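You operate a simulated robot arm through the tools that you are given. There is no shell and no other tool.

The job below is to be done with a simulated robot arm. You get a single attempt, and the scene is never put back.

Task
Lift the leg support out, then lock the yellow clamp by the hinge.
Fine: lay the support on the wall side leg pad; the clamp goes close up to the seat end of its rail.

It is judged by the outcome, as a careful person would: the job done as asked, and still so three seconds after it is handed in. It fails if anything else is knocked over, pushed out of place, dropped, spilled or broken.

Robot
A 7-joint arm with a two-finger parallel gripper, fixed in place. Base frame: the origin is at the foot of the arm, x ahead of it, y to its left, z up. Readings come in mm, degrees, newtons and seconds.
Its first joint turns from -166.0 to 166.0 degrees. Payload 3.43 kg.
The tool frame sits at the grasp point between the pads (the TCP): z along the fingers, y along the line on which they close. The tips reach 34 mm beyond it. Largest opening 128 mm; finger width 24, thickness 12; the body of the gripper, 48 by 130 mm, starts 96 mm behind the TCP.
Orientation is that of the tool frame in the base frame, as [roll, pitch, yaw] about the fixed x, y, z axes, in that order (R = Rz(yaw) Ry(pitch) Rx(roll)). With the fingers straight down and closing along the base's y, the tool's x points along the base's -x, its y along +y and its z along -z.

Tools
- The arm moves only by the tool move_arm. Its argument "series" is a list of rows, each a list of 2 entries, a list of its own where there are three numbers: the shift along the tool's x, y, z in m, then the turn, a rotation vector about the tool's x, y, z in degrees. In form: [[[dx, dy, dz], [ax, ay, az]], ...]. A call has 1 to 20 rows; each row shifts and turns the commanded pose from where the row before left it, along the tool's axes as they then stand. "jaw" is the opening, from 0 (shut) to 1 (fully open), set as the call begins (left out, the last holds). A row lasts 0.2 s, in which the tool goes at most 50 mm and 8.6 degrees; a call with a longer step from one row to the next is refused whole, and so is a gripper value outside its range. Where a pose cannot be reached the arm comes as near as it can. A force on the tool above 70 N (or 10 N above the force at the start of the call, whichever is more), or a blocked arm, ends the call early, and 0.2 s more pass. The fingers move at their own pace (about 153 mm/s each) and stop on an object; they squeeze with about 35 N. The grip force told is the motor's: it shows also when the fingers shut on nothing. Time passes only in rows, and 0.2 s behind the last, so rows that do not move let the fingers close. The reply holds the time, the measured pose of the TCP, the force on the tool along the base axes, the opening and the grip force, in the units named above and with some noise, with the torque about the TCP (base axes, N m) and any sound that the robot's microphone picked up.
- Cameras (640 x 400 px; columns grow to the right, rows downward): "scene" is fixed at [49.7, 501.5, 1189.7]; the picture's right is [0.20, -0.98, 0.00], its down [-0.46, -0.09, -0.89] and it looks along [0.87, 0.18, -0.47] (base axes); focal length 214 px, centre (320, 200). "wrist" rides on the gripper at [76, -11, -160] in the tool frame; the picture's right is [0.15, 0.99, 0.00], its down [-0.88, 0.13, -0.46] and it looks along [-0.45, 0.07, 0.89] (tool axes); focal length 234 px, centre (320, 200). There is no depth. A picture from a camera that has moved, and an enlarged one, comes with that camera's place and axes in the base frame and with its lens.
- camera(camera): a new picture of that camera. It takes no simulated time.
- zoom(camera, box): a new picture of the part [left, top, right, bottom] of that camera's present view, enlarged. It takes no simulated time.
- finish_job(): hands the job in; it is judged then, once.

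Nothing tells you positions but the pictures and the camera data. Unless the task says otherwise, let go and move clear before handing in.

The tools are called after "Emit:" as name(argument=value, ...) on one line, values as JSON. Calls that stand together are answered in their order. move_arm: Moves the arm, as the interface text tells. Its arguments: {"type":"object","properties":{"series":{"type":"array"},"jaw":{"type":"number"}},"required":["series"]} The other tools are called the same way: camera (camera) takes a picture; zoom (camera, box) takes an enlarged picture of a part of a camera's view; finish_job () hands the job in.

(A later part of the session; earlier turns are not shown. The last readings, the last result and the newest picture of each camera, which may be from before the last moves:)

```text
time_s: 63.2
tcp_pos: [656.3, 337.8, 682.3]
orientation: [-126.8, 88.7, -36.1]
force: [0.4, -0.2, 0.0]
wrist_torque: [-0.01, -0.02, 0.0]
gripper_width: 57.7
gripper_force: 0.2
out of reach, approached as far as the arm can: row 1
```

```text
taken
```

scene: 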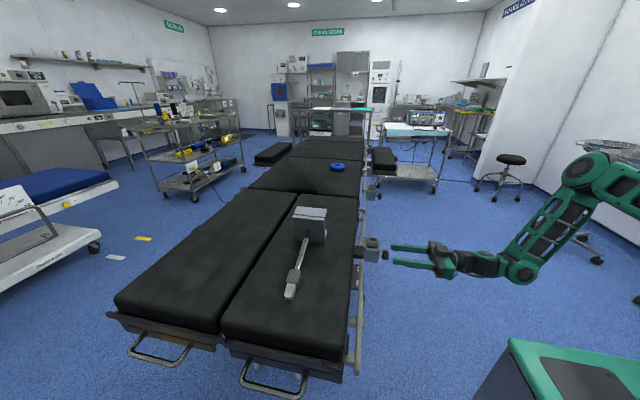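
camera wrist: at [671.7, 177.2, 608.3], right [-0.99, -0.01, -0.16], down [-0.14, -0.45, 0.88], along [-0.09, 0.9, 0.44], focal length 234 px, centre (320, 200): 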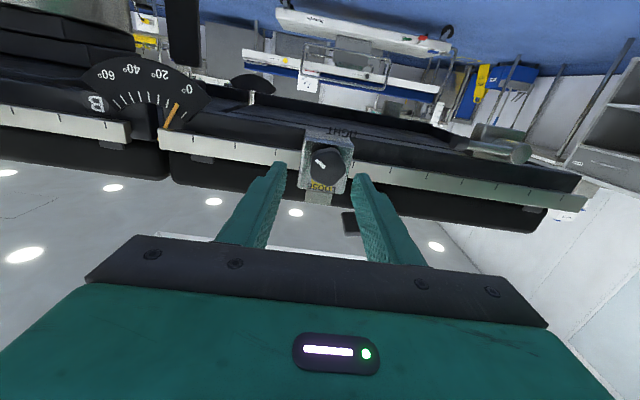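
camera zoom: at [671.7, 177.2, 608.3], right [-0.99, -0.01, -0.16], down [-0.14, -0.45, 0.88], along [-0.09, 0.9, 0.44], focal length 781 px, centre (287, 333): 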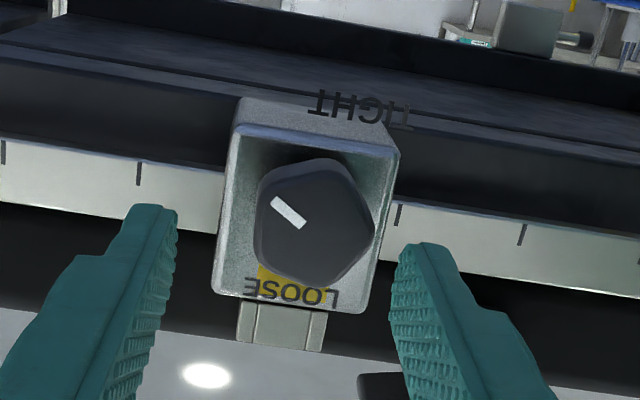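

The pointer has turned about 70° toward LOOSE, and the clamp is now near x≈650. I'll wind the wrist the other way (positive roll) before regrasping, to get more turning range.

Emit:
move_arm(series=[[[0.006, 0.006, 0], [0, 0, 0]], [[0, 0, 0], [0, 0, 8]], [[0, 0, 0], [0, 0, 8]], [[0, 0, 0], [0, 0, 8]], [[0, 0, 0], [0, 0, 8]], [[0, 0, 0], [0, 0, 8]], [[0, 0, 0], [0, 0, 8]], [[0, 0, 0], [0, 0, 8]], [[0, 0, 0], [0, 0, 8]], [[0, 0, 0], [0, 0, 8]], [[0, 0, 0], [0, 0, 0]]])

Emit:
camera(camera="wrist")

```text
time_s: 65.6
tcp_pos: [651.3, 338.1, 676.5]
orientation: [90.8, 18.9, -178.9]
force: [-0.4, 0.0, -0.9]
wrist_torque: [-0.02, 0.02, 0.02]
gripper_width: 57.5
gripper_force: 0.0
```

```text
taken
camera wrist: at [584.6, 177.0, 642.7], right [-0.46, 0.01, 0.89], down [0.8, -0.44, 0.42], along [0.39, 0.9, 0.2], focal length 234 px, centre (320, 200)
```

wrist: 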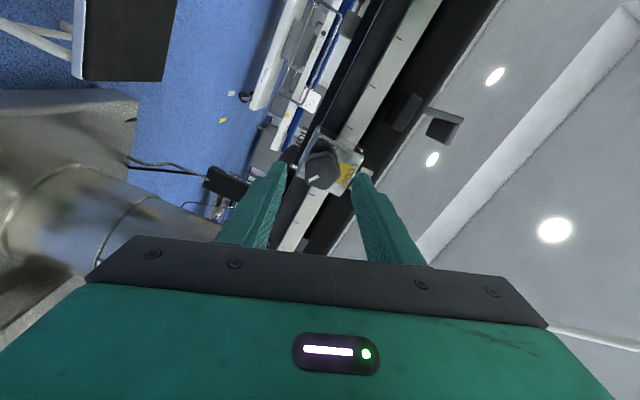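

The wrist reaches +71° roll and the knob is well centred. I'll advance and regrip it.

Emit:
move_arm(series=[[[0, 0, 0.013], [0, 0, 0]], [[0, 0, 0.013], [0, 0, 0]], [[0, 0, 0.011], [0, 0, 0]], [[0, 0, 0], [0, 0, 0]]])

Emit:
zoom(camera="wrist", box=[260, 100, 400, 240])

Emit:
zoom(camera="scene", box=[340, 210, 440, 290])

```text
time_s: 66.6
tcp_pos: [652.0, 375.0, 675.5]
orientation: [90.7, 19.0, -179.0]
force: [0.7, 0.0, -0.4]
wrist_torque: [-0.03, -0.01, -0.02]
gripper_width: 57.7
gripper_force: 0.0
```

```text
2.86 times, centred on (330, 170) of wrist
camera zoom: at [585.8, 214.0, 641.6], right [-0.46, 0.01, 0.89], down [0.79, -0.44, 0.42], along [0.39, 0.9, 0.2], focal length 669 px, centre (291, 286)
```

zoom: 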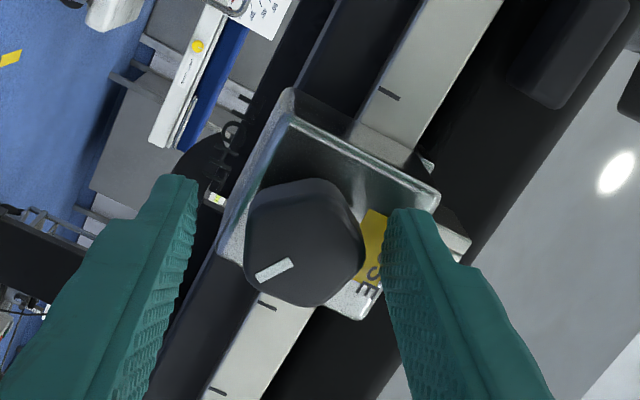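

```text
5.00 times, centred on (390, 250) of scene
camera zoom: at [49.7, 501.5, 1189.7], right [0.2, -0.98, 0.0], down [-0.46, -0.09, -0.89], along [0.87, 0.18, -0.47], focal length 1072 px, centre (-30, -50)
```

zoom: 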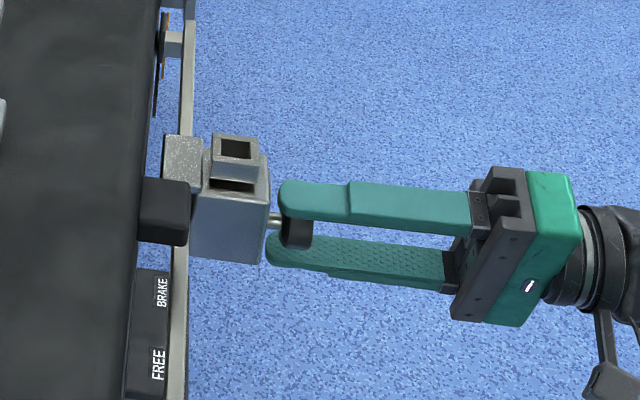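

Emit:
move_arm(series=[[[0.002, 0.003, 0], [0, 0, 0]], [[0, 0, 0], [0, 0, 0]]])

Emit:
move_arm(series=[[[0, 0, 0], [0, 0, 0]], [[0, 0, 0], [0, 0, 0]], [[0, 0, 0], [0, 0, 0]]], jaw=0)

Emit:
zoom(camera="wrist", box=[260, 100, 400, 240])

```text
time_s: 67.2
tcp_pos: [648.1, 374.8, 677.1]
orientation: [90.7, 19.2, -178.9]
force: [-0.3, -0.2, 0.7]
wrist_torque: [0.0, 0.0, 0.01]
gripper_width: 57.5
gripper_force: 0.0
```

```text
time_s: 68.0
tcp_pos: [648.1, 375.2, 677.6]
orientation: [90.8, 19.1, -179.0]
force: [-0.4, 1.8, -2.1]
wrist_torque: [0.42, -0.12, 0.19]
gripper_width: 34.2
gripper_force: 44.9
```

```text
2.86 times, centred on (330, 170) of wrist
camera zoom: at [582.0, 214.5, 643.3], right [-0.46, 0.01, 0.89], down [0.79, -0.44, 0.42], along [0.39, 0.9, 0.2], focal length 669 px, centre (291, 286)
```

zoom: 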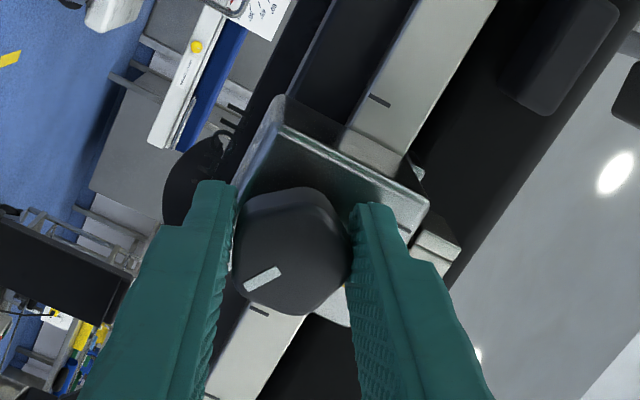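

Clean grip with little side load. I'll keep turning toward LOOSE in stages.

Emit:
move_arm(series=[[[0, 0, 0], [0, 0, -8]], [[0, 0, 0], [0, 0, -8]], [[0, 0, 0], [0, 0, -8]], [[0, 0, 0], [0, 0, -8]], [[0, 0, 0], [0, 0, -8]], [[0, 0, 0], [0, 0, 0]]])

Emit:
move_arm(series=[[[0, 0, 0], [0, 0, -8]], [[0, 0, 0], [0, 0, -8]], [[0, 0, 0], [0, 0, -8]], [[0, 0, 0], [0, 0, -7]], [[0, 0, 0], [0, 0, 0]]])

Emit:
zoom(camera="wrist", box=[260, 100, 400, 240])

```text
time_s: 69.4
tcp_pos: [647.1, 375.1, 676.9]
orientation: [91.8, 59.2, -177.6]
force: [1.5, 44.3, -20.2]
wrist_torque: [-0.58, -0.11, -0.01]
gripper_width: 34.0
gripper_force: 44.4
```

```text
time_s: 70.6
tcp_pos: [646.9, 374.7, 676.0]
orientation: [-167.1, 89.1, -76.4]
force: [1.3, 20.4, -23.1]
wrist_torque: [-0.43, -0.11, -0.69]
gripper_width: 34.0
gripper_force: 44.7
```

```text
2.86 times, centred on (330, 170) of wrist
camera zoom: at [660.5, 214.1, 602.7], right [-0.99, -0.01, -0.15], down [-0.13, -0.44, 0.89], along [-0.08, 0.9, 0.44], focal length 669 px, centre (291, 286)
```

zoom: 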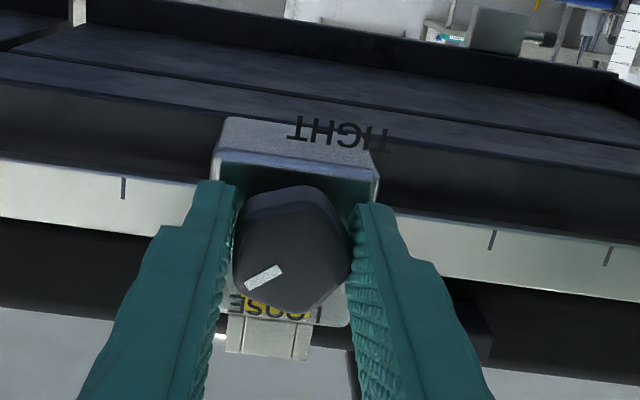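

The pointer is now about 60° short of LOOSE. I'll relieve the load and keep turning.

Emit:
move_arm(series=[[[0.0015, 0, 0.001], [0, 0, 0]], [[0, 0, 0], [0, 0, -8]], [[0, 0, 0], [0, 0, -8]], [[0, 0, 0], [0, 0, -8]], [[0, 0, 0], [0, 0, -8]], [[0, 0, 0], [0, 0, 0]]])

Emit:
zoom(camera="wrist", box=[260, 100, 400, 240])

```text
time_s: 72.0
tcp_pos: [649.0, 374.9, 676.7]
orientation: [-91.4, 57.7, -0.6]
force: [2.2, -29.4, -8.4]
wrist_torque: [0.06, -0.12, -0.82]
gripper_width: 34.2
gripper_force: 44.4
```

```text
2.86 times, centred on (330, 170) of wrist
camera zoom: at [699.7, 215.1, 620.2], right [-0.76, -0.02, -0.65], down [-0.57, -0.45, 0.68], along [-0.31, 0.89, 0.33], focal length 669 px, centre (291, 286)
```

zoom: 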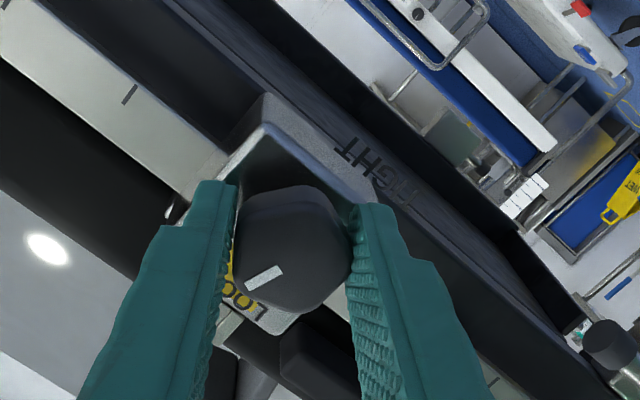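

Emit:
move_arm(series=[[[0, 0, -0.0005], [0, 0, 0]], [[0, 0, 0], [0, 0, -8]], [[0, 0, 0], [0, 0, -8]], [[0, 0, 0], [0, 0, -7]], [[0, 0, 0], [0, 0, 0]]])

Emit:
zoom(camera="wrist", box=[260, 100, 400, 240])

```text
time_s: 73.2
tcp_pos: [646.6, 373.8, 676.5]
orientation: [-90.9, 34.9, 0.2]
force: [0.9, -17.7, 0.7]
wrist_torque: [0.71, 0.38, -0.46]
gripper_width: 33.9
gripper_force: 44.6
```

```text
2.86 times, centred on (330, 170) of wrist
camera zoom: at [717.9, 216.6, 644.2], right [-0.44, -0.02, -0.9], down [-0.79, -0.46, 0.4], along [-0.42, 0.89, 0.19], focal length 669 px, centre (291, 286)
```

zoom: 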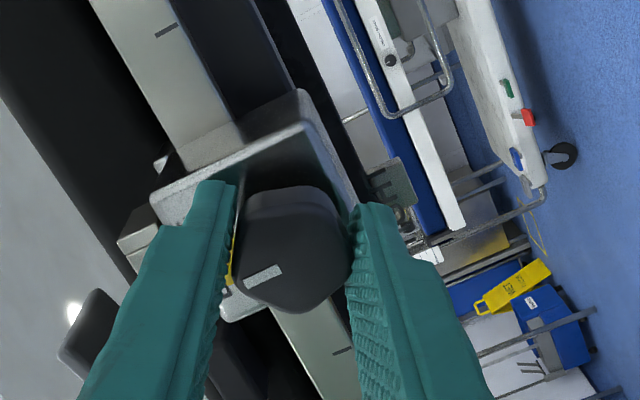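

The pointer now points straight up at LOOSE and I feel the stop. I'll release, back off, return to zero roll and check.

Emit:
move_arm(series=[[[0, 0, 0], [0, 0, 0]], [[0, 0, 0], [0, 0, 0]]], jaw=0.45)

Emit:
move_arm(series=[[[0, 0, -0.015], [0, 0, 0]], [[0, 0, -0.025], [0, 0, 0]], [[0, 0, -0.01], [0, 0, 8]], [[0, 0, 0], [0, 0, 8]], [[0, 0, 0], [0, 0, 8]], [[0, 0, 0], [0, 0, 8]], [[0, 0, 0], [0, 0, 8]], [[0, 0, 0], [0, 0, 8]], [[0, 0, 0], [0, 0, 7]], [[0, 0, 0], [0, 0, 0]]])

Emit:
camera(camera="wrist")

Emit:
zoom(camera="wrist", box=[260, 100, 400, 220])

```text
time_s: 73.8
tcp_pos: [648.2, 375.4, 676.8]
orientation: [-90.9, 34.8, 0.2]
force: [0.5, 0.6, -0.8]
wrist_torque: [0.02, 0.01, 0.02]
gripper_width: 57.4
gripper_force: 0.0
```

```text
time_s: 76.0
tcp_pos: [648.7, 324.7, 677.4]
orientation: [-176.2, 89.2, -85.5]
force: [-1.2, 0.8, -1.1]
wrist_torque: [0.0, 0.0, 0.01]
gripper_width: 57.7
gripper_force: 0.1
```

```text
taken
camera wrist: at [661.1, 165.4, 603.2], right [-0.99, -0.01, -0.15], down [-0.13, -0.45, 0.89], along [-0.08, 0.9, 0.44], focal length 234 px, centre (320, 200)
```

wrist: 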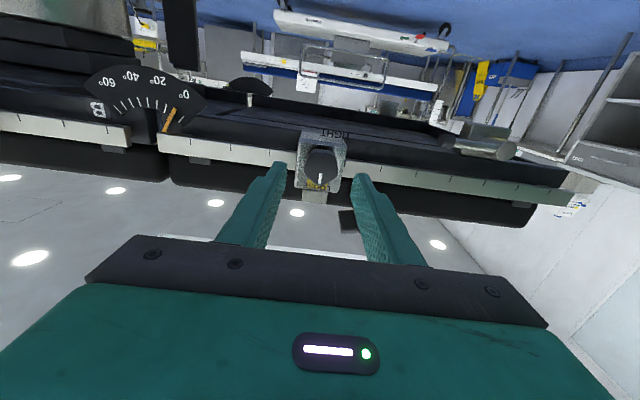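

```text
3.33 times, centred on (330, 160) of wrist
camera zoom: at [661.1, 165.4, 603.2], right [-0.99, -0.01, -0.15], down [-0.13, -0.45, 0.89], along [-0.08, 0.9, 0.44], focal length 781 px, centre (287, 333)
```

zoom: 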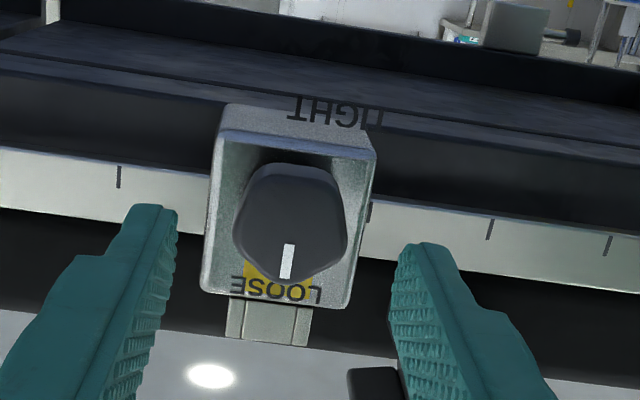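

The knob is at LOOSE. Next I'll grip the clamp box by its sides, with the knob between the fingers, to slide it along the rail.

Emit:
move_arm(series=[[[-0.002, 0.003, 0], [0, 0, 0]], [[0, 0, 0.02], [0, 0, 0]], [[0, 0, 0.02], [0, 0, 0]], [[0, 0, 0.02], [0, 0, 0]], [[0, 0, 0.02], [0, 0, 0]], [[0, 0, 0.005], [0, 0, 0]], [[0, 0, 0], [0, 0, 0]]], jaw=0.8)

Emit:
zoom(camera="scene", box=[340, 210, 440, 290])

Emit:
camera(camera="wrist")

```text
time_s: 77.6
tcp_pos: [645.1, 411.1, 679.5]
orientation: [-169.8, 89.3, -79.3]
force: [-0.1, -0.6, 0.8]
wrist_torque: [0.04, -0.01, 0.01]
gripper_width: 102.4
gripper_force: 0.0
```

```text
5.00 times, centred on (390, 250) of scene
camera zoom: at [49.7, 501.5, 1189.7], right [0.2, -0.98, 0.0], down [-0.46, -0.09, -0.89], along [0.87, 0.18, -0.47], focal length 1072 px, centre (-30, -50)
```

zoom: 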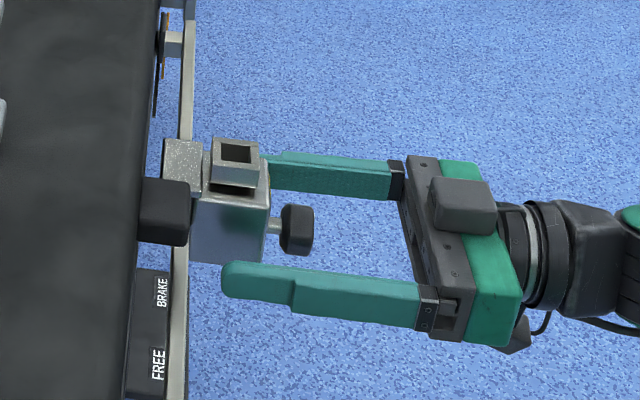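

```text
taken
camera wrist: at [658.5, 250.1, 605.1], right [-0.99, -0.01, -0.15], down [-0.13, -0.45, 0.89], along [-0.08, 0.9, 0.44], focal length 234 px, centre (320, 200)
```

wrist: 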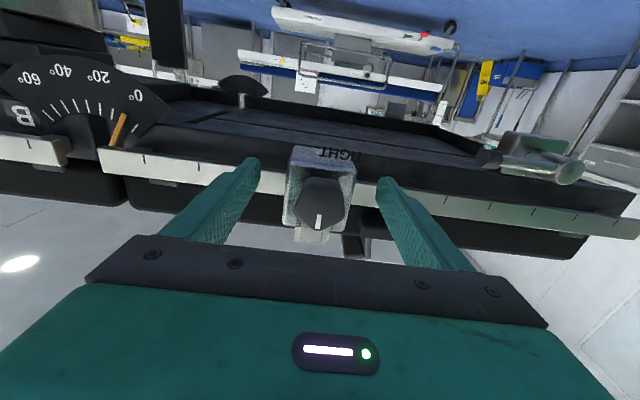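

Emit:
move_arm(series=[[[0, 0, 0], [0, 0, 0]], [[0, 0, 0], [0, 0, 0]], [[0, 0, 0], [0, 0, 0]]], jaw=0)

Emit:
move_arm(series=[[[0, -0.01, 0], [0, 0, 0]], [[0, -0.01, 0], [0, 0, 0]], [[0, 0, 0], [0, 0, 0]]])

Emit:
zoom(camera="wrist", box=[60, 80, 440, 280])

```text
time_s: 78.4
tcp_pos: [645.7, 408.7, 678.3]
orientation: [-171.8, 89.2, -81.1]
force: [-0.5, 4.5, -1.2]
wrist_torque: [0.0, 0.58, -1.34]
gripper_width: 53.4
gripper_force: 45.4
```

```text
time_s: 79.2
tcp_pos: [663.6, 410.1, 679.0]
orientation: [-168.7, 89.2, -78.0]
force: [-2.5, 0.9, 3.8]
wrist_torque: [-0.4, 1.04, -0.8]
gripper_width: 53.7
gripper_force: 45.1
```

```text
1.68 times, centred on (250, 180) of wrist
camera zoom: at [677.1, 250.1, 604.9], right [-0.99, -0.01, -0.15], down [-0.13, -0.45, 0.89], along [-0.08, 0.89, 0.44], focal length 394 px, centre (438, 234)
```

zoom: 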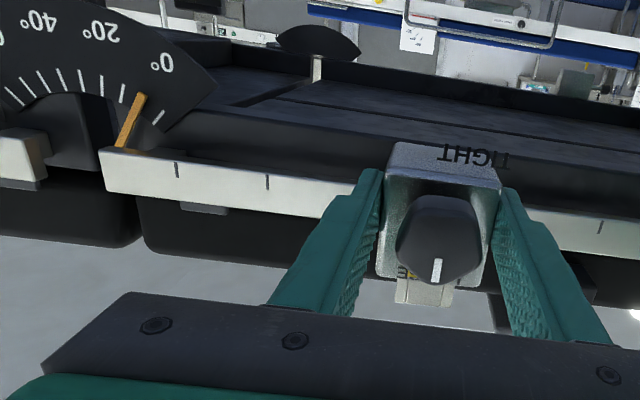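

The clamp slides easily with the gripper. The rail's seat end is at x≈861, so I'll slide further in steps while watching the side force.

Emit:
move_arm(series=[[[0, -0.015, 0], [0, 0, 0]], [[0, -0.015, 0], [0, 0, 0]], [[0, -0.015, 0], [0, 0, 0]], [[0, -0.015, 0], [0, 0, 0]], [[0, 0, 0], [0, 0, 0]]])

Emit:
move_arm(series=[[[0, -0.015, 0], [0, 0, 0]], [[0, -0.015, 0], [0, 0, 0]], [[0, -0.015, 0], [0, 0, 0]], [[0, 0, 0], [0, 0, 0]]])

Emit:
zoom(camera="wrist", box=[60, 80, 440, 280])

Emit:
camera(camera="scene")

```text
time_s: 80.4
tcp_pos: [724.7, 410.1, 680.1]
orientation: [-163.1, 89.3, -72.5]
force: [-1.0, -17.1, 11.8]
wrist_torque: [0.65, 0.65, -1.36]
gripper_width: 53.8
gripper_force: 44.9
```

```text
time_s: 81.4
tcp_pos: [769.6, 410.8, 679.2]
orientation: [-162.7, 89.3, -72.1]
force: [0.0, -26.7, 16.3]
wrist_torque: [0.32, 0.55, -1.45]
gripper_width: 53.6
gripper_force: 45.1
```

```text
1.68 times, centred on (250, 180) of wrist
camera zoom: at [782.4, 250.5, 604.5], right [-0.99, -0.01, -0.15], down [-0.13, -0.45, 0.89], along [-0.08, 0.89, 0.44], focal length 394 px, centre (438, 234)
```

zoom: 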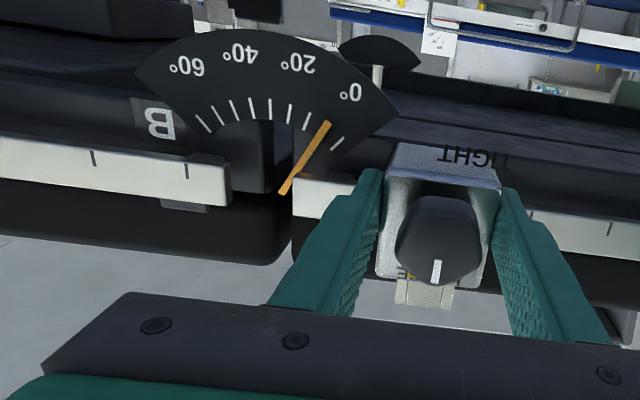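

```text
taken
```

scene: 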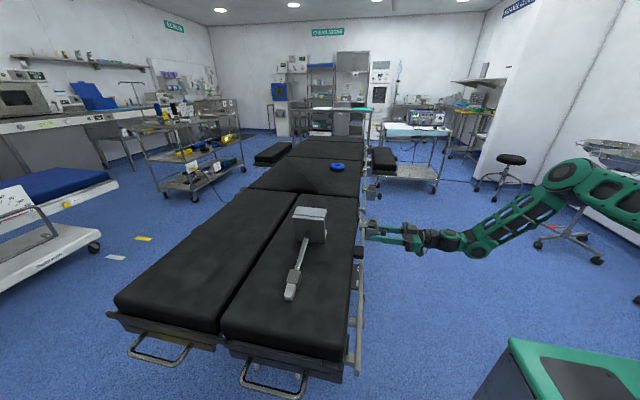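

There is about 60 mm left to the rail end. I'll relieve the lateral load slightly and continue in smaller steps.

Emit:
move_arm(series=[[[-0.001, 0, -0.0015], [0, 0, 0]], [[0, -0.01, 0], [0, 0, 0]], [[0, -0.01, 0], [0, 0, 0]], [[0, -0.01, 0], [0, 0, 0]], [[0, 0, 0], [0, 0, 0]]])

Emit:
zoom(camera="wrist", box=[160, 80, 440, 260])

Emit:
zoom(camera="scene", box=[330, 170, 450, 270])

```text
time_s: 82.6
tcp_pos: [800.0, 410.7, 679.6]
orientation: [-168.0, 89.4, -77.2]
force: [-2.4, 0.3, 9.5]
wrist_torque: [0.01, 0.76, -1.0]
gripper_width: 53.7
gripper_force: 44.7
```

```text
2.22 times, centred on (300, 170) of wrist
camera zoom: at [812.6, 250.6, 604.4], right [-0.99, -0.01, -0.15], down [-0.13, -0.45, 0.89], along [-0.08, 0.89, 0.44], focal length 520 px, centre (364, 267)
```

zoom: 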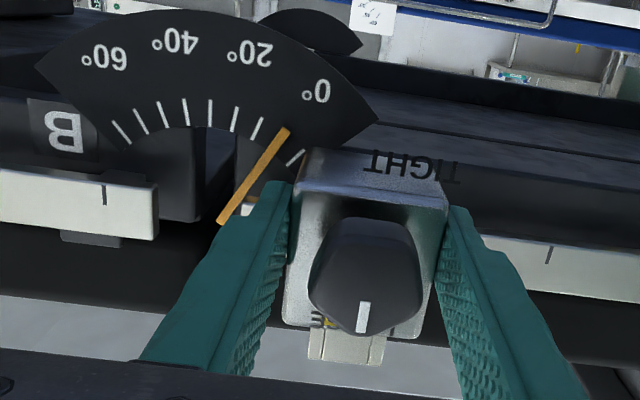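

```text
4.00 times, centred on (390, 220) of scene
camera zoom: at [49.7, 501.5, 1189.7], right [0.2, -0.98, 0.0], down [-0.46, -0.09, -0.89], along [0.87, 0.18, -0.47], focal length 858 px, centre (40, 120)
```

zoom: 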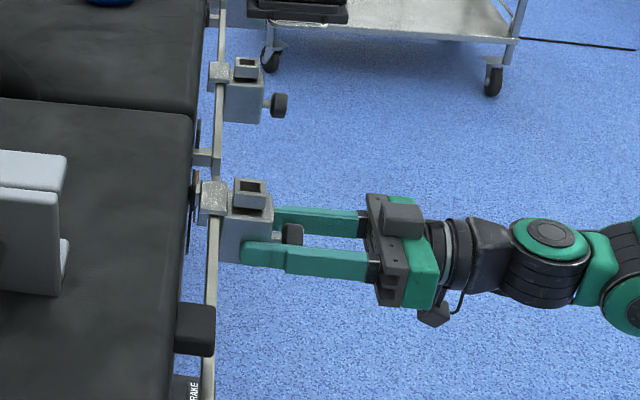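

The clamp's edge is about 25–30 mm from the rail end. I'll move it a bit closer, in small steps.

Emit:
move_arm(series=[[[0, -0.005, 0], [0, 0, 0]], [[0, -0.005, 0], [0, 0, 0]], [[0, -0.004, 0], [0, 0, 0]], [[0, 0, 0], [0, 0, 0]]])

Emit:
zoom(camera="wrist", box=[180, 100, 400, 240])

Emit:
zoom(camera="scene", box=[350, 180, 410, 240])

```text
time_s: 83.6
tcp_pos: [813.7, 410.5, 677.8]
orientation: [-167.3, 89.2, -76.8]
force: [-1.2, -6.8, 9.5]
wrist_torque: [0.07, 0.71, -1.07]
gripper_width: 53.9
gripper_force: 44.9
```

```text
2.86 times, centred on (290, 170) of wrist
camera zoom: at [827.0, 250.5, 604.5], right [-0.99, -0.01, -0.15], down [-0.13, -0.45, 0.89], along [-0.08, 0.9, 0.44], focal length 669 px, centre (406, 286)
```

zoom: 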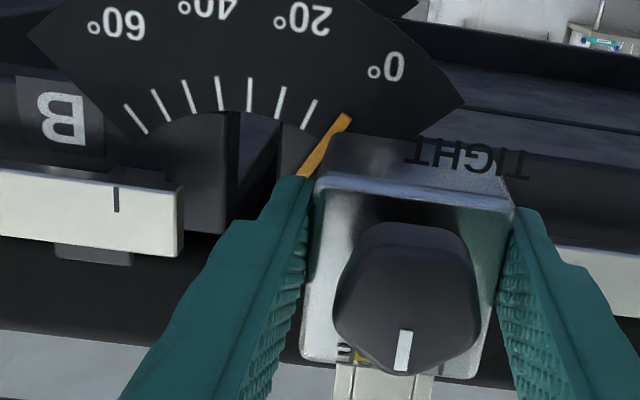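

```text
6.67 times, centred on (380, 210) of scene
camera zoom: at [49.7, 501.5, 1189.7], right [0.2, -0.98, 0.0], down [-0.46, -0.09, -0.89], along [0.87, 0.18, -0.47], focal length 1430 px, centre (-80, 133)
```

zoom: 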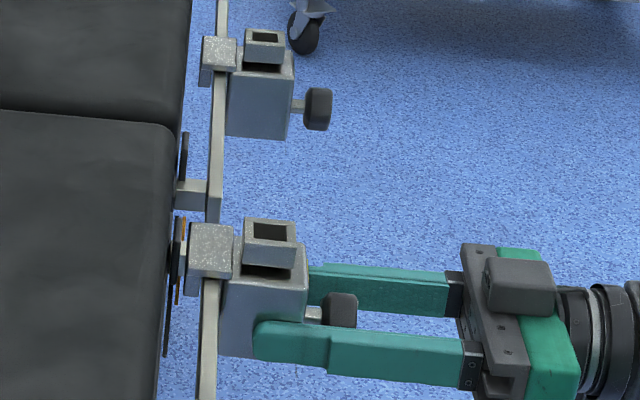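

I'll let go, back off and check the gap to the rail end.

Emit:
move_arm(series=[[[0, 0, 0], [0, 0, 0]], [[0, 0, 0], [0, 0, 0]]], jaw=0.8)

Emit:
move_arm(series=[[[0, 0, -0.02], [0, 0, 0]], [[0, 0, -0.03], [0, 0, 0]], [[0, 0, -0.03], [0, 0, 0]], [[0, 0, 0], [0, 0, 0]]])

Emit:
camera(camera="wrist")

Emit:
zoom(camera="wrist", box=[200, 80, 400, 220])

Emit:
zoom(camera="scene", box=[350, 180, 410, 240])

```text
time_s: 84.2
tcp_pos: [813.2, 411.4, 676.7]
orientation: [-170.1, 89.2, -79.4]
force: [0.6, 0.1, -0.2]
wrist_torque: [0.0, 0.0, 0.01]
gripper_width: 102.4
gripper_force: 0.0
```

```text
time_s: 85.2
tcp_pos: [813.6, 329.7, 682.5]
orientation: [-168.8, 89.3, -78.1]
force: [0.4, 0.1, 1.0]
wrist_torque: [0.04, 0.0, -0.04]
gripper_width: 102.2
gripper_force: 0.1
```

```text
taken
camera wrist: at [827.0, 169.9, 607.9], right [-0.99, -0.01, -0.15], down [-0.13, -0.45, 0.89], along [-0.08, 0.9, 0.44], focal length 234 px, centre (320, 200)
```

wrist: 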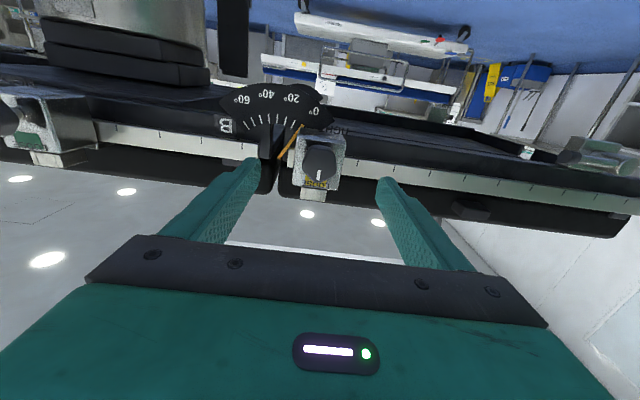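

```text
2.86 times, centred on (300, 150) of wrist
camera zoom: at [827.0, 169.9, 607.9], right [-0.99, -0.01, -0.15], down [-0.13, -0.45, 0.89], along [-0.08, 0.9, 0.44], focal length 669 px, centre (377, 343)
```

zoom: 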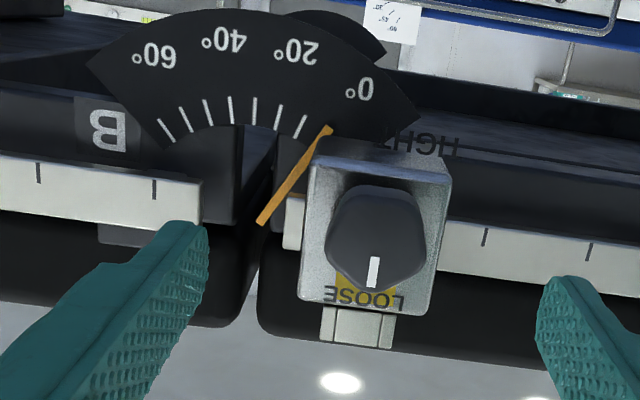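

```text
6.67 times, centred on (380, 210) of scene
camera zoom: at [49.7, 501.5, 1189.7], right [0.2, -0.98, 0.0], down [-0.46, -0.09, -0.89], along [0.87, 0.18, -0.47], focal length 1430 px, centre (-80, 133)
```

zoom: 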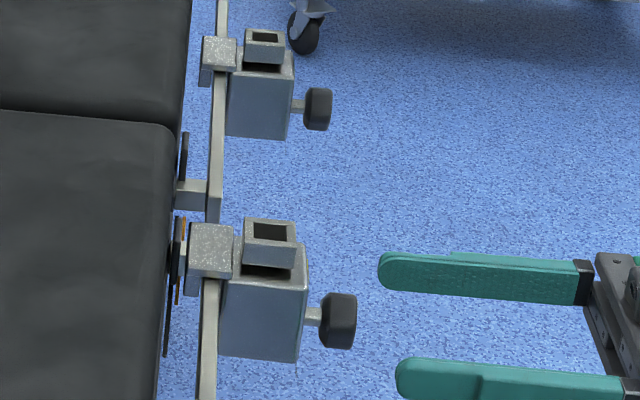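

The clamp now sits about 14 mm from the rail end, knob still at LOOSE. Next I'll wind the wrist to negative roll and line up on the knob axis for tightening.

Emit:
move_arm(series=[[[0.005, -0.001, 0], [0, 0, 0]], [[0, 0, 0], [0, 0, -7.7]], [[0, 0, 0], [0, 0, -7.7]], [[0, 0, 0], [0, 0, -7.7]], [[0, 0, 0], [0, 0, -7.7]], [[0, 0, 0], [0, 0, -7.7]], [[0, 0, 0], [0, 0, -7.7]], [[0, 0, 0], [0, 0, -7.7]], [[0, 0, 0], [0, 0, 0]]], jaw=0.45)

Emit:
zoom(camera="wrist", box=[240, 90, 400, 230])

```text
time_s: 87.2
tcp_pos: [815.2, 331.4, 675.1]
orientation: [-91.0, 35.8, 0.1]
force: [0.4, -1.1, 0.8]
wrist_torque: [0.02, -0.01, -0.02]
gripper_width: 57.7
gripper_force: 0.0
```

```text
2.86 times, centred on (320, 160) of wrist
camera zoom: at [885.3, 171.6, 641.7], right [-0.46, -0.02, -0.89], down [-0.78, -0.46, 0.42], along [-0.42, 0.89, 0.2], focal length 669 px, centre (320, 314)
```

zoom: 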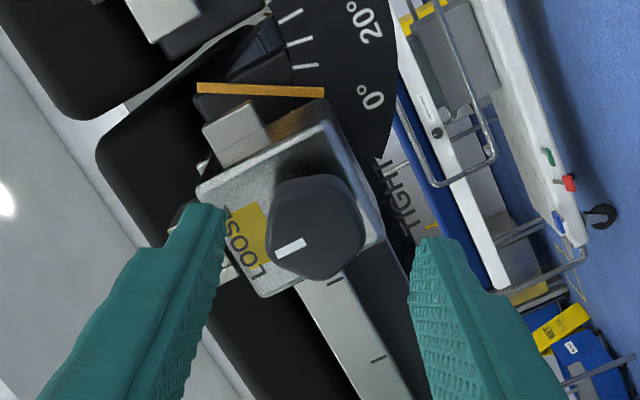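

Emit:
move_arm(series=[[[-0.0005, -0.001, 0.01], [0, 0, 0]], [[0, 0, 0.012], [0, 0, 0]], [[0, 0, 0.012], [0, 0, 0]], [[0, 0, 0.01], [0, 0, 0]], [[0, 0, 0], [0, 0, 0]]])

Emit:
zoom(camera="wrist", box=[260, 100, 400, 240])

```text
time_s: 88.4
tcp_pos: [814.5, 374.7, 674.7]
orientation: [-90.8, 36.0, 0.2]
force: [-0.2, 0.7, 0.0]
wrist_torque: [0.01, -0.02, 0.0]
gripper_width: 57.7
gripper_force: 0.2
```

```text
2.86 times, centred on (330, 170) of wrist
camera zoom: at [884.3, 216.4, 640.3], right [-0.46, -0.02, -0.89], down [-0.78, -0.46, 0.42], along [-0.41, 0.89, 0.2], focal length 669 px, centre (291, 286)
```

zoom: 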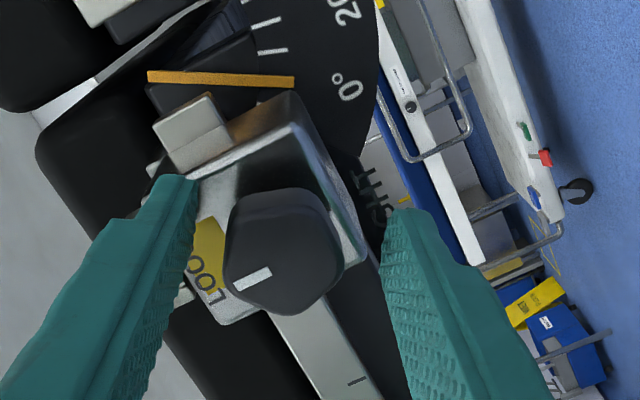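

Emit:
move_arm(series=[[[0, -0.0027, 0], [0, 0, 0]], [[0, 0, 0], [0, 0, 0]]])

Emit:
move_arm(series=[[[0, 0, 0], [0, 0, 0]], [[0, 0, 0], [0, 0, 0]], [[0, 0, 0], [0, 0, 0]]], jaw=0)

Emit:
zoom(camera="wrist", box=[260, 100, 400, 240])

```text
time_s: 89.0
tcp_pos: [815.8, 375.0, 677.0]
orientation: [-90.8, 35.9, 0.0]
force: [-0.4, 0.6, -0.1]
wrist_torque: [-0.01, 0.0, 0.03]
gripper_width: 57.8
gripper_force: 0.0
```

```text
time_s: 89.8
tcp_pos: [816.4, 374.5, 675.5]
orientation: [-91.0, 36.0, 0.1]
force: [-0.3, 0.9, -4.3]
wrist_torque: [0.62, -0.06, -0.47]
gripper_width: 33.8
gripper_force: 45.0
```

```text
2.86 times, centred on (330, 170) of wrist
camera zoom: at [886.0, 216.1, 642.6], right [-0.46, -0.02, -0.89], down [-0.78, -0.46, 0.42], along [-0.41, 0.89, 0.2], focal length 669 px, centre (291, 286)
```

zoom: 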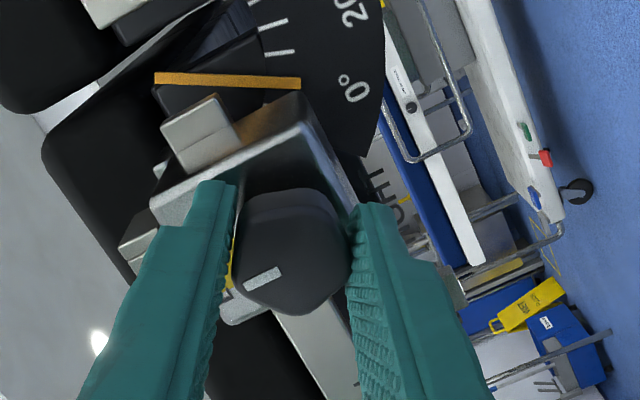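

The knob is gripped. The clamp is still loose, so I'll nudge it another 6 mm toward the rail end by the knob and check.

Emit:
move_arm(series=[[[0.0024, -0.0018, 0], [0, 0, 0]], [[0.0024, -0.0018, 0], [0, 0, 0]], [[0, 0, 0], [0, 0, 0]]])

Emit:
zoom(camera="wrist", box=[260, 100, 400, 240])

```text
time_s: 90.6
tcp_pos: [821.6, 375.6, 677.0]
orientation: [-91.0, 36.0, 0.2]
force: [-2.0, 16.0, -8.7]
wrist_torque: [0.31, 0.04, -0.61]
gripper_width: 34.1
gripper_force: 45.4
```

```text
2.86 times, centred on (330, 170) of wrist
camera zoom: at [891.6, 216.2, 642.9], right [-0.46, -0.02, -0.89], down [-0.78, -0.46, 0.42], along [-0.42, 0.89, 0.2], focal length 669 px, centre (291, 286)
```

zoom: 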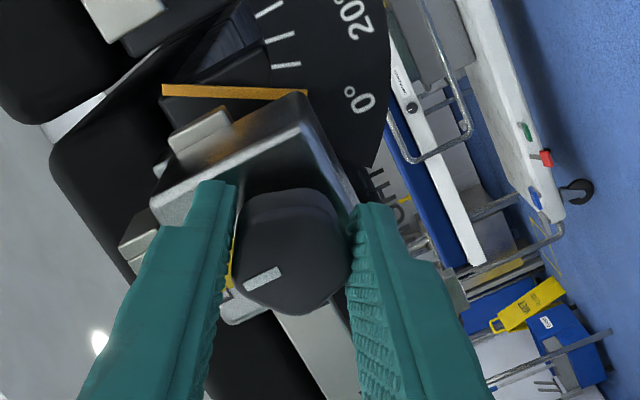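

About 8 mm remains to the rail end, which is close up. Now I'll tighten clockwise in stages.

Emit:
move_arm(series=[[[0, 0, 0], [0, 0, 8]], [[0, 0, 0], [0, 0, 8]], [[0, 0, 0], [0, 0, 8]], [[0, 0, 0], [0, 0, 8]], [[0, 0, 0], [0, 0, 8]], [[0, 0, 0], [0, 0, 0]]])

Emit:
zoom(camera="wrist", box=[260, 100, 400, 240])

```text
time_s: 92.0
tcp_pos: [821.8, 375.4, 676.6]
orientation: [-94.3, 76.1, -3.4]
force: [-2.4, 28.9, -27.6]
wrist_torque: [-0.37, 0.08, -0.71]
gripper_width: 34.0
gripper_force: 45.4
```

```text
2.86 times, centred on (330, 170) of wrist
camera zoom: at [853.4, 214.6, 607.3], right [-0.93, -0.02, -0.38], down [-0.33, -0.45, 0.83], along [-0.18, 0.9, 0.41], focal length 669 px, centre (291, 286)
```

zoom: 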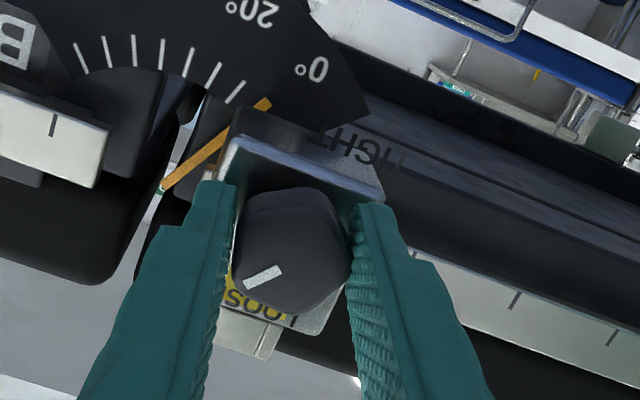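

Emit:
move_arm(series=[[[0.0015, 0, 0.0008], [0, 0, 0]], [[0, 0, 0], [0, 0, 8]], [[0, 0, 0], [0, 0, 8]], [[0, 0, 0], [0, 0, 8]], [[0, 0, 0], [0, 0, 8]], [[0, 0, 0], [0, 0, 0]]])

Emit:
zoom(camera="wrist", box=[260, 100, 400, 240])

```text
time_s: 93.4
tcp_pos: [824.0, 375.5, 676.5]
orientation: [92.6, 71.9, -176.8]
force: [-2.0, -7.9, -18.3]
wrist_torque: [-0.21, 0.12, -0.22]
gripper_width: 33.8
gripper_force: 45.1
```

```text
2.86 times, centred on (330, 170) of wrist
camera zoom: at [811.8, 214.1, 602.5], right [-0.99, -0.01, 0.17], down [0.15, -0.44, 0.88], along [0.07, 0.9, 0.44], focal length 669 px, centre (291, 286)
```

zoom: 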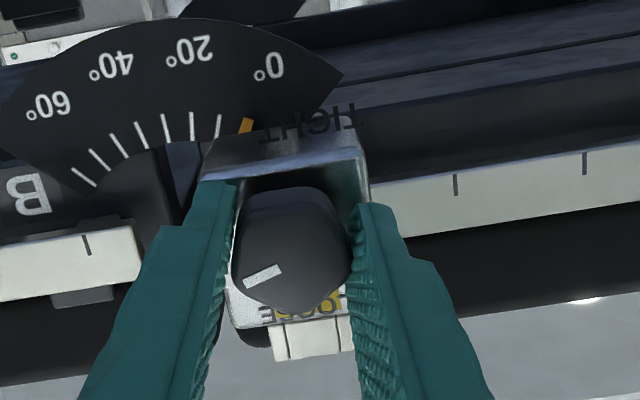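

Emit:
move_arm(series=[[[0.0016, 0.0016, 0], [0, 0, 0]], [[0, 0, 0], [0, 0, 8]], [[0, 0, 0], [0, 0, 8]], [[0, 0, 0], [0, 0, 8]], [[0, 0, 0], [0, 0, 8]], [[0, 0, 0], [0, 0, 0]]])

Emit:
zoom(camera="wrist", box=[260, 100, 400, 240])

```text
time_s: 94.8
tcp_pos: [820.5, 375.1, 676.4]
orientation: [90.9, 40.0, -178.8]
force: [0.2, -21.6, 0.9]
wrist_torque: [0.24, 0.12, 0.05]
gripper_width: 34.1
gripper_force: 44.8
```

```text
2.86 times, centred on (330, 170) of wrist
camera zoom: at [772.0, 214.3, 620.4], right [-0.75, 0.0, 0.66], down [0.6, -0.44, 0.67], along [0.29, 0.9, 0.33], focal length 669 px, centre (291, 286)
```

zoom: 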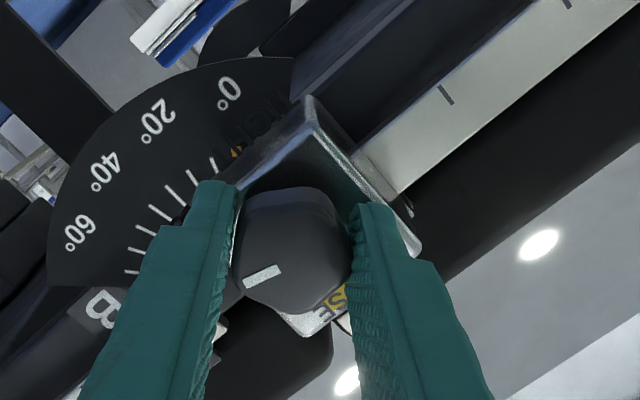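

Emit:
move_arm(series=[[[0, 0, -0.0007], [0, 0, 6]], [[0, 0, 0], [0, 0, 8]], [[0, 0, 0], [0, 0, 8]], [[0, 0, 0], [0, 0, 0]]])

Emit:
zoom(camera="wrist", box=[260, 100, 400, 240])

```text
time_s: 95.8
tcp_pos: [820.4, 375.3, 677.0]
orientation: [90.7, 17.9, -179.1]
force: [-0.7, -22.4, 8.9]
wrist_torque: [0.36, 0.09, 0.58]
gripper_width: 33.9
gripper_force: 45.0
```

```text
2.86 times, centred on (330, 170) of wrist
camera zoom: at [753.9, 214.4, 644.3], right [-0.44, 0.01, 0.9], down [0.8, -0.44, 0.4], along [0.4, 0.9, 0.19], focal length 669 px, centre (291, 286)
```

zoom: 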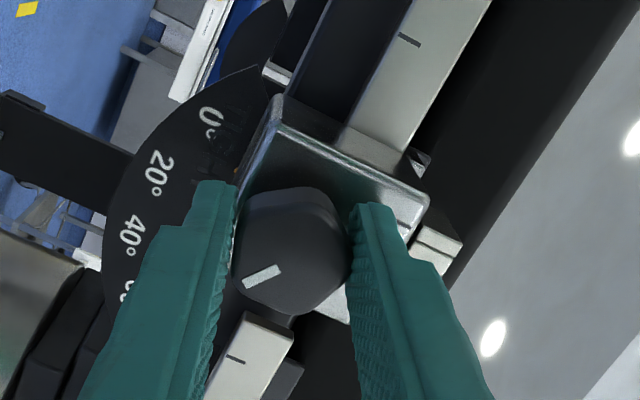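

The knob has turned about 126° from LOOSE, and about 65° remains. I'll release, wind the wrist back and regrip.

Emit:
move_arm(series=[[[0, 0, 0], [0, 0, 0]], [[0, 0, 0], [0, 0, 0]]], jaw=0.45)

Emit:
move_arm(series=[[[0, 0, -0.015], [0, 0, 0]], [[0, 0, -0.03], [0, 0, 0]], [[0, 0, 0], [0, 0, -8]], [[0, 0, 0], [0, 0, -8]], [[0, 0, 0], [0, 0, -8]], [[0, 0, 0], [0, 0, -8]], [[0, 0, 0], [0, 0, -8]], [[0, 0, 0], [0, 0, -8]], [[0, 0, 0], [0, 0, -8]], [[0, 0, 0], [0, 0, -8]], [[0, 0, 0], [0, 0, -8]], [[0, 0, 0], [0, 0, 0]]])

Emit:
zoom(camera="wrist", box=[230, 80, 410, 230])

```text
time_s: 96.4
tcp_pos: [821.6, 375.1, 674.7]
orientation: [90.8, 18.0, -179.1]
force: [-0.8, -1.0, 0.8]
wrist_torque: [0.0, 0.01, 0.0]
gripper_width: 57.7
gripper_force: 0.1
```

```text
time_s: 99.0
tcp_pos: [820.9, 331.1, 676.8]
orientation: [-169.7, 89.2, -79.0]
force: [0.4, -0.9, 1.5]
wrist_torque: [0.01, 0.02, -0.01]
gripper_width: 57.6
gripper_force: 0.1
```

```text
2.67 times, centred on (320, 155) of wrist
camera zoom: at [834.3, 170.4, 602.6], right [-0.99, -0.01, -0.15], down [-0.13, -0.45, 0.89], along [-0.08, 0.9, 0.44], focal length 624 px, centre (320, 320)
```

zoom: 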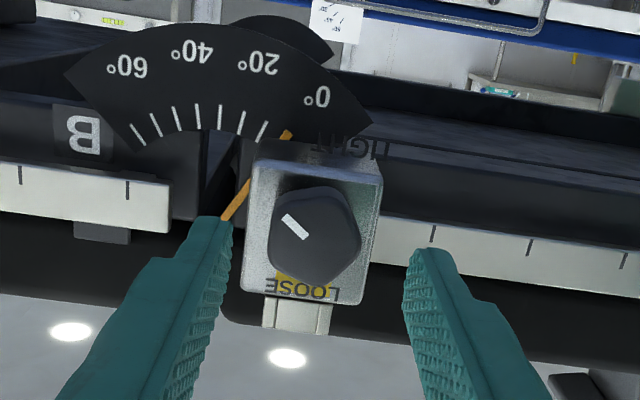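

The box edge is about 5 mm from the rail end, and the knob is centred for a regrip at zero roll. I'll advance and grip.

Emit:
move_arm(series=[[[0, 0, 0.012], [0, 0, 0]], [[0, 0, 0.012], [0, 0, 0]], [[0, 0, 0.012], [0, 0, 0]], [[0, 0, 0.008], [0, 0, 0]], [[0, 0, 0], [0, 0, 0]]])

Emit:
zoom(camera="wrist", box=[260, 100, 400, 240])

```text
time_s: 100.2
tcp_pos: [820.5, 373.9, 676.0]
orientation: [-176.3, 89.1, -85.7]
force: [-0.1, -0.6, 0.9]
wrist_torque: [0.0, 0.0, 0.0]
gripper_width: 58.0
gripper_force: 0.1
```

```text
2.86 times, centred on (330, 170) of wrist
camera zoom: at [834.0, 213.9, 602.0], right [-0.99, -0.01, -0.15], down [-0.13, -0.45, 0.89], along [-0.08, 0.9, 0.44], focal length 669 px, centre (291, 286)
```

zoom: 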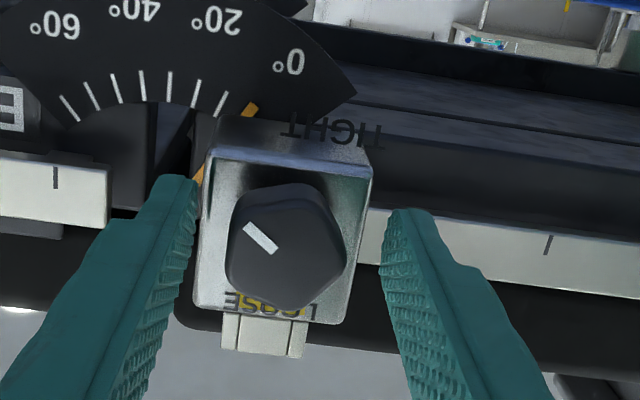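

Emit:
move_arm(series=[[[0, -0.0016, 0], [0, 0, 0]], [[0, 0, 0], [0, 0, 0]]])

Emit:
move_arm(series=[[[0, 0, 0], [0, 0, 0]], [[0, 0, 0], [0, 0, 0]], [[0, 0, 0], [0, 0, 0]]], jaw=0)

Emit:
move_arm(series=[[[0, 0, 0], [0, 0, 8]], [[0, 0, 0], [0, 0, 8]], [[0, 0, 0], [0, 0, 8]], [[0, 0, 0], [0, 0, 8]], [[0, 0, 0], [0, 0, 8]], [[0, 0, 0], [0, 0, 0]]])

Emit:
zoom(camera="wrist", box=[260, 100, 400, 240])

```text
time_s: 100.8
tcp_pos: [823.8, 373.9, 676.7]
orientation: [-176.1, 89.2, -85.3]
force: [-0.4, -0.3, 0.0]
wrist_torque: [-0.04, 0.02, -0.03]
gripper_width: 57.8
gripper_force: 0.0
```

```text
time_s: 101.6
tcp_pos: [823.8, 374.5, 676.5]
orientation: [-177.6, 89.2, -87.0]
force: [-3.2, -0.2, -0.2]
wrist_torque: [0.05, 0.02, -0.45]
gripper_width: 34.3
gripper_force: 45.1
```

```text
time_s: 103.0
tcp_pos: [822.1, 374.4, 676.2]
orientation: [91.1, 50.0, -178.5]
force: [-7.1, 10.8, 9.9]
wrist_torque: [-0.21, 0.13, 0.36]
gripper_width: 34.0
gripper_force: 45.2
```

```text
2.86 times, centred on (330, 170) of wrist
camera zoom: at [783.6, 213.7, 612.6], right [-0.85, 0.0, 0.52], down [0.47, -0.44, 0.76], along [0.23, 0.9, 0.38], focal length 669 px, centre (291, 286)
```

zoom: 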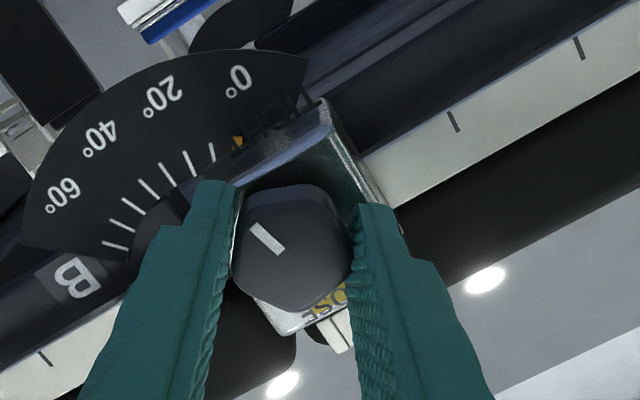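

Emit:
move_arm(series=[[[0, 0, 0], [0, 0, 6]], [[0, 0, 0], [0, 0, 6]], [[0, 0, 0], [0, 0, 6]], [[0, 0, 0], [0, 0, 0]]])

Emit:
zoom(camera="wrist", box=[260, 100, 400, 240])

```text
time_s: 104.0
tcp_pos: [821.4, 374.6, 676.0]
orientation: [90.7, 32.1, -178.9]
force: [-11.5, 14.3, 12.6]
wrist_torque: [0.31, 0.09, 0.5]
gripper_width: 34.0
gripper_force: 45.3
```

```text
2.86 times, centred on (330, 170) of wrist
camera zoom: at [765.2, 213.5, 628.7], right [-0.65, 0.0, 0.76], down [0.68, -0.44, 0.58], along [0.34, 0.9, 0.28], focal length 669 px, centre (291, 286)
```

zoom: 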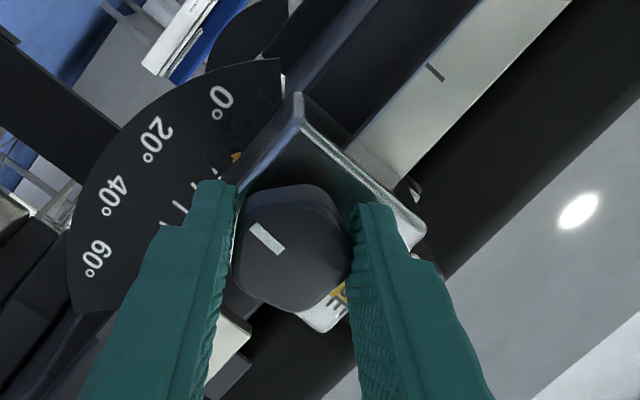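

Emit:
move_arm(series=[[[0, 0, 0], [0, 0, 5]], [[0, 0, 0], [0, 0, 5]], [[0, 0, 0], [0, 0, 4]], [[0, 0, 0], [0, 0, 0]]])

Emit:
zoom(camera="wrist", box=[260, 100, 400, 240])

```text
time_s: 105.0
tcp_pos: [821.7, 373.4, 677.9]
orientation: [90.6, 18.2, -179.1]
force: [-12.2, 6.7, 23.4]
wrist_torque: [0.43, 0.09, 0.8]
gripper_width: 33.9
gripper_force: 44.7
```

```text
2.86 times, centred on (330, 170) of wrist
camera zoom: at [754.6, 213.6, 644.2], right [-0.45, 0.0, 0.9], down [0.8, -0.44, 0.4], along [0.4, 0.9, 0.19], focal length 669 px, centre (291, 286)
```

zoom: 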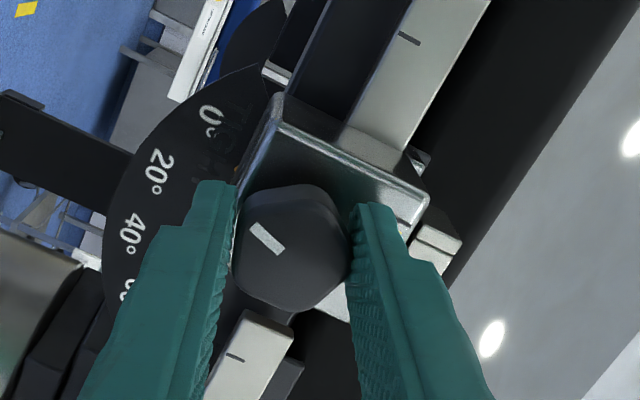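

The pointer is almost back at TIGHT, but I feel no stop yet and the wrist is near its limit. I'll regrip at zero roll to finish tightening.

Emit:
move_arm(series=[[[0, 0, 0], [0, 0, 0]], [[0, 0, 0], [0, 0, 0]]], jaw=0.45)

Emit:
move_arm(series=[[[0, 0, -0.015], [0, 0, 0]], [[0, 0, -0.028], [0, 0, 0]], [[0, 0, 0], [0, 0, -8]], [[0, 0, 0], [0, 0, -8]], [[0, 0, 0], [0, 0, -8]], [[0, 0, 0], [0, 0, -8]], [[0, 0, 0], [0, 0, -8]], [[0, 0, 0], [0, 0, -8]], [[0, 0, 0], [0, 0, -8]], [[0, 0, 0], [0, 0, -8]], [[0, 0, 0], [0, 0, -8]], [[0, 0, 0], [0, 0, -5]], [[0, 0, 0], [0, 0, 0]]])

Emit:
zoom(camera="wrist", box=[230, 80, 410, 230])

```text
time_s: 105.6
tcp_pos: [821.8, 373.0, 675.5]
orientation: [91.0, 18.0, -179.1]
force: [-0.2, -0.1, 0.2]
wrist_torque: [0.01, -0.03, 0.0]
gripper_width: 57.6
gripper_force: 0.1
```

```text
time_s: 108.4
tcp_pos: [823.2, 330.9, 676.7]
orientation: [-98.5, 84.7, -7.8]
force: [0.4, -0.4, 0.2]
wrist_torque: [-0.03, 0.0, 0.03]
gripper_width: 57.5
gripper_force: 0.1
```

```text
2.67 times, centred on (320, 155) of wrist
camera zoom: at [842.7, 170.3, 603.2], right [-0.97, -0.01, -0.23], down [-0.2, -0.45, 0.87], along [-0.12, 0.89, 0.43], focal length 624 px, centre (320, 320)
```

zoom: 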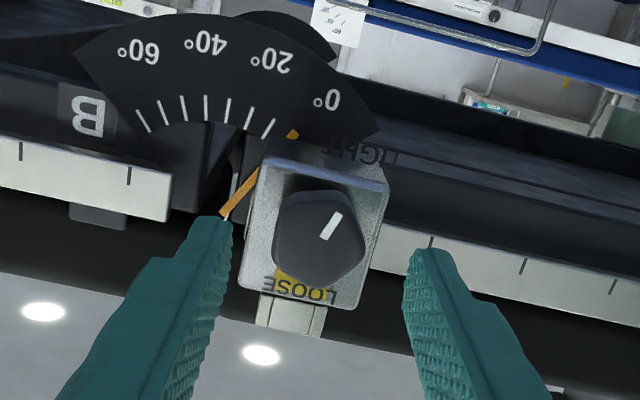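

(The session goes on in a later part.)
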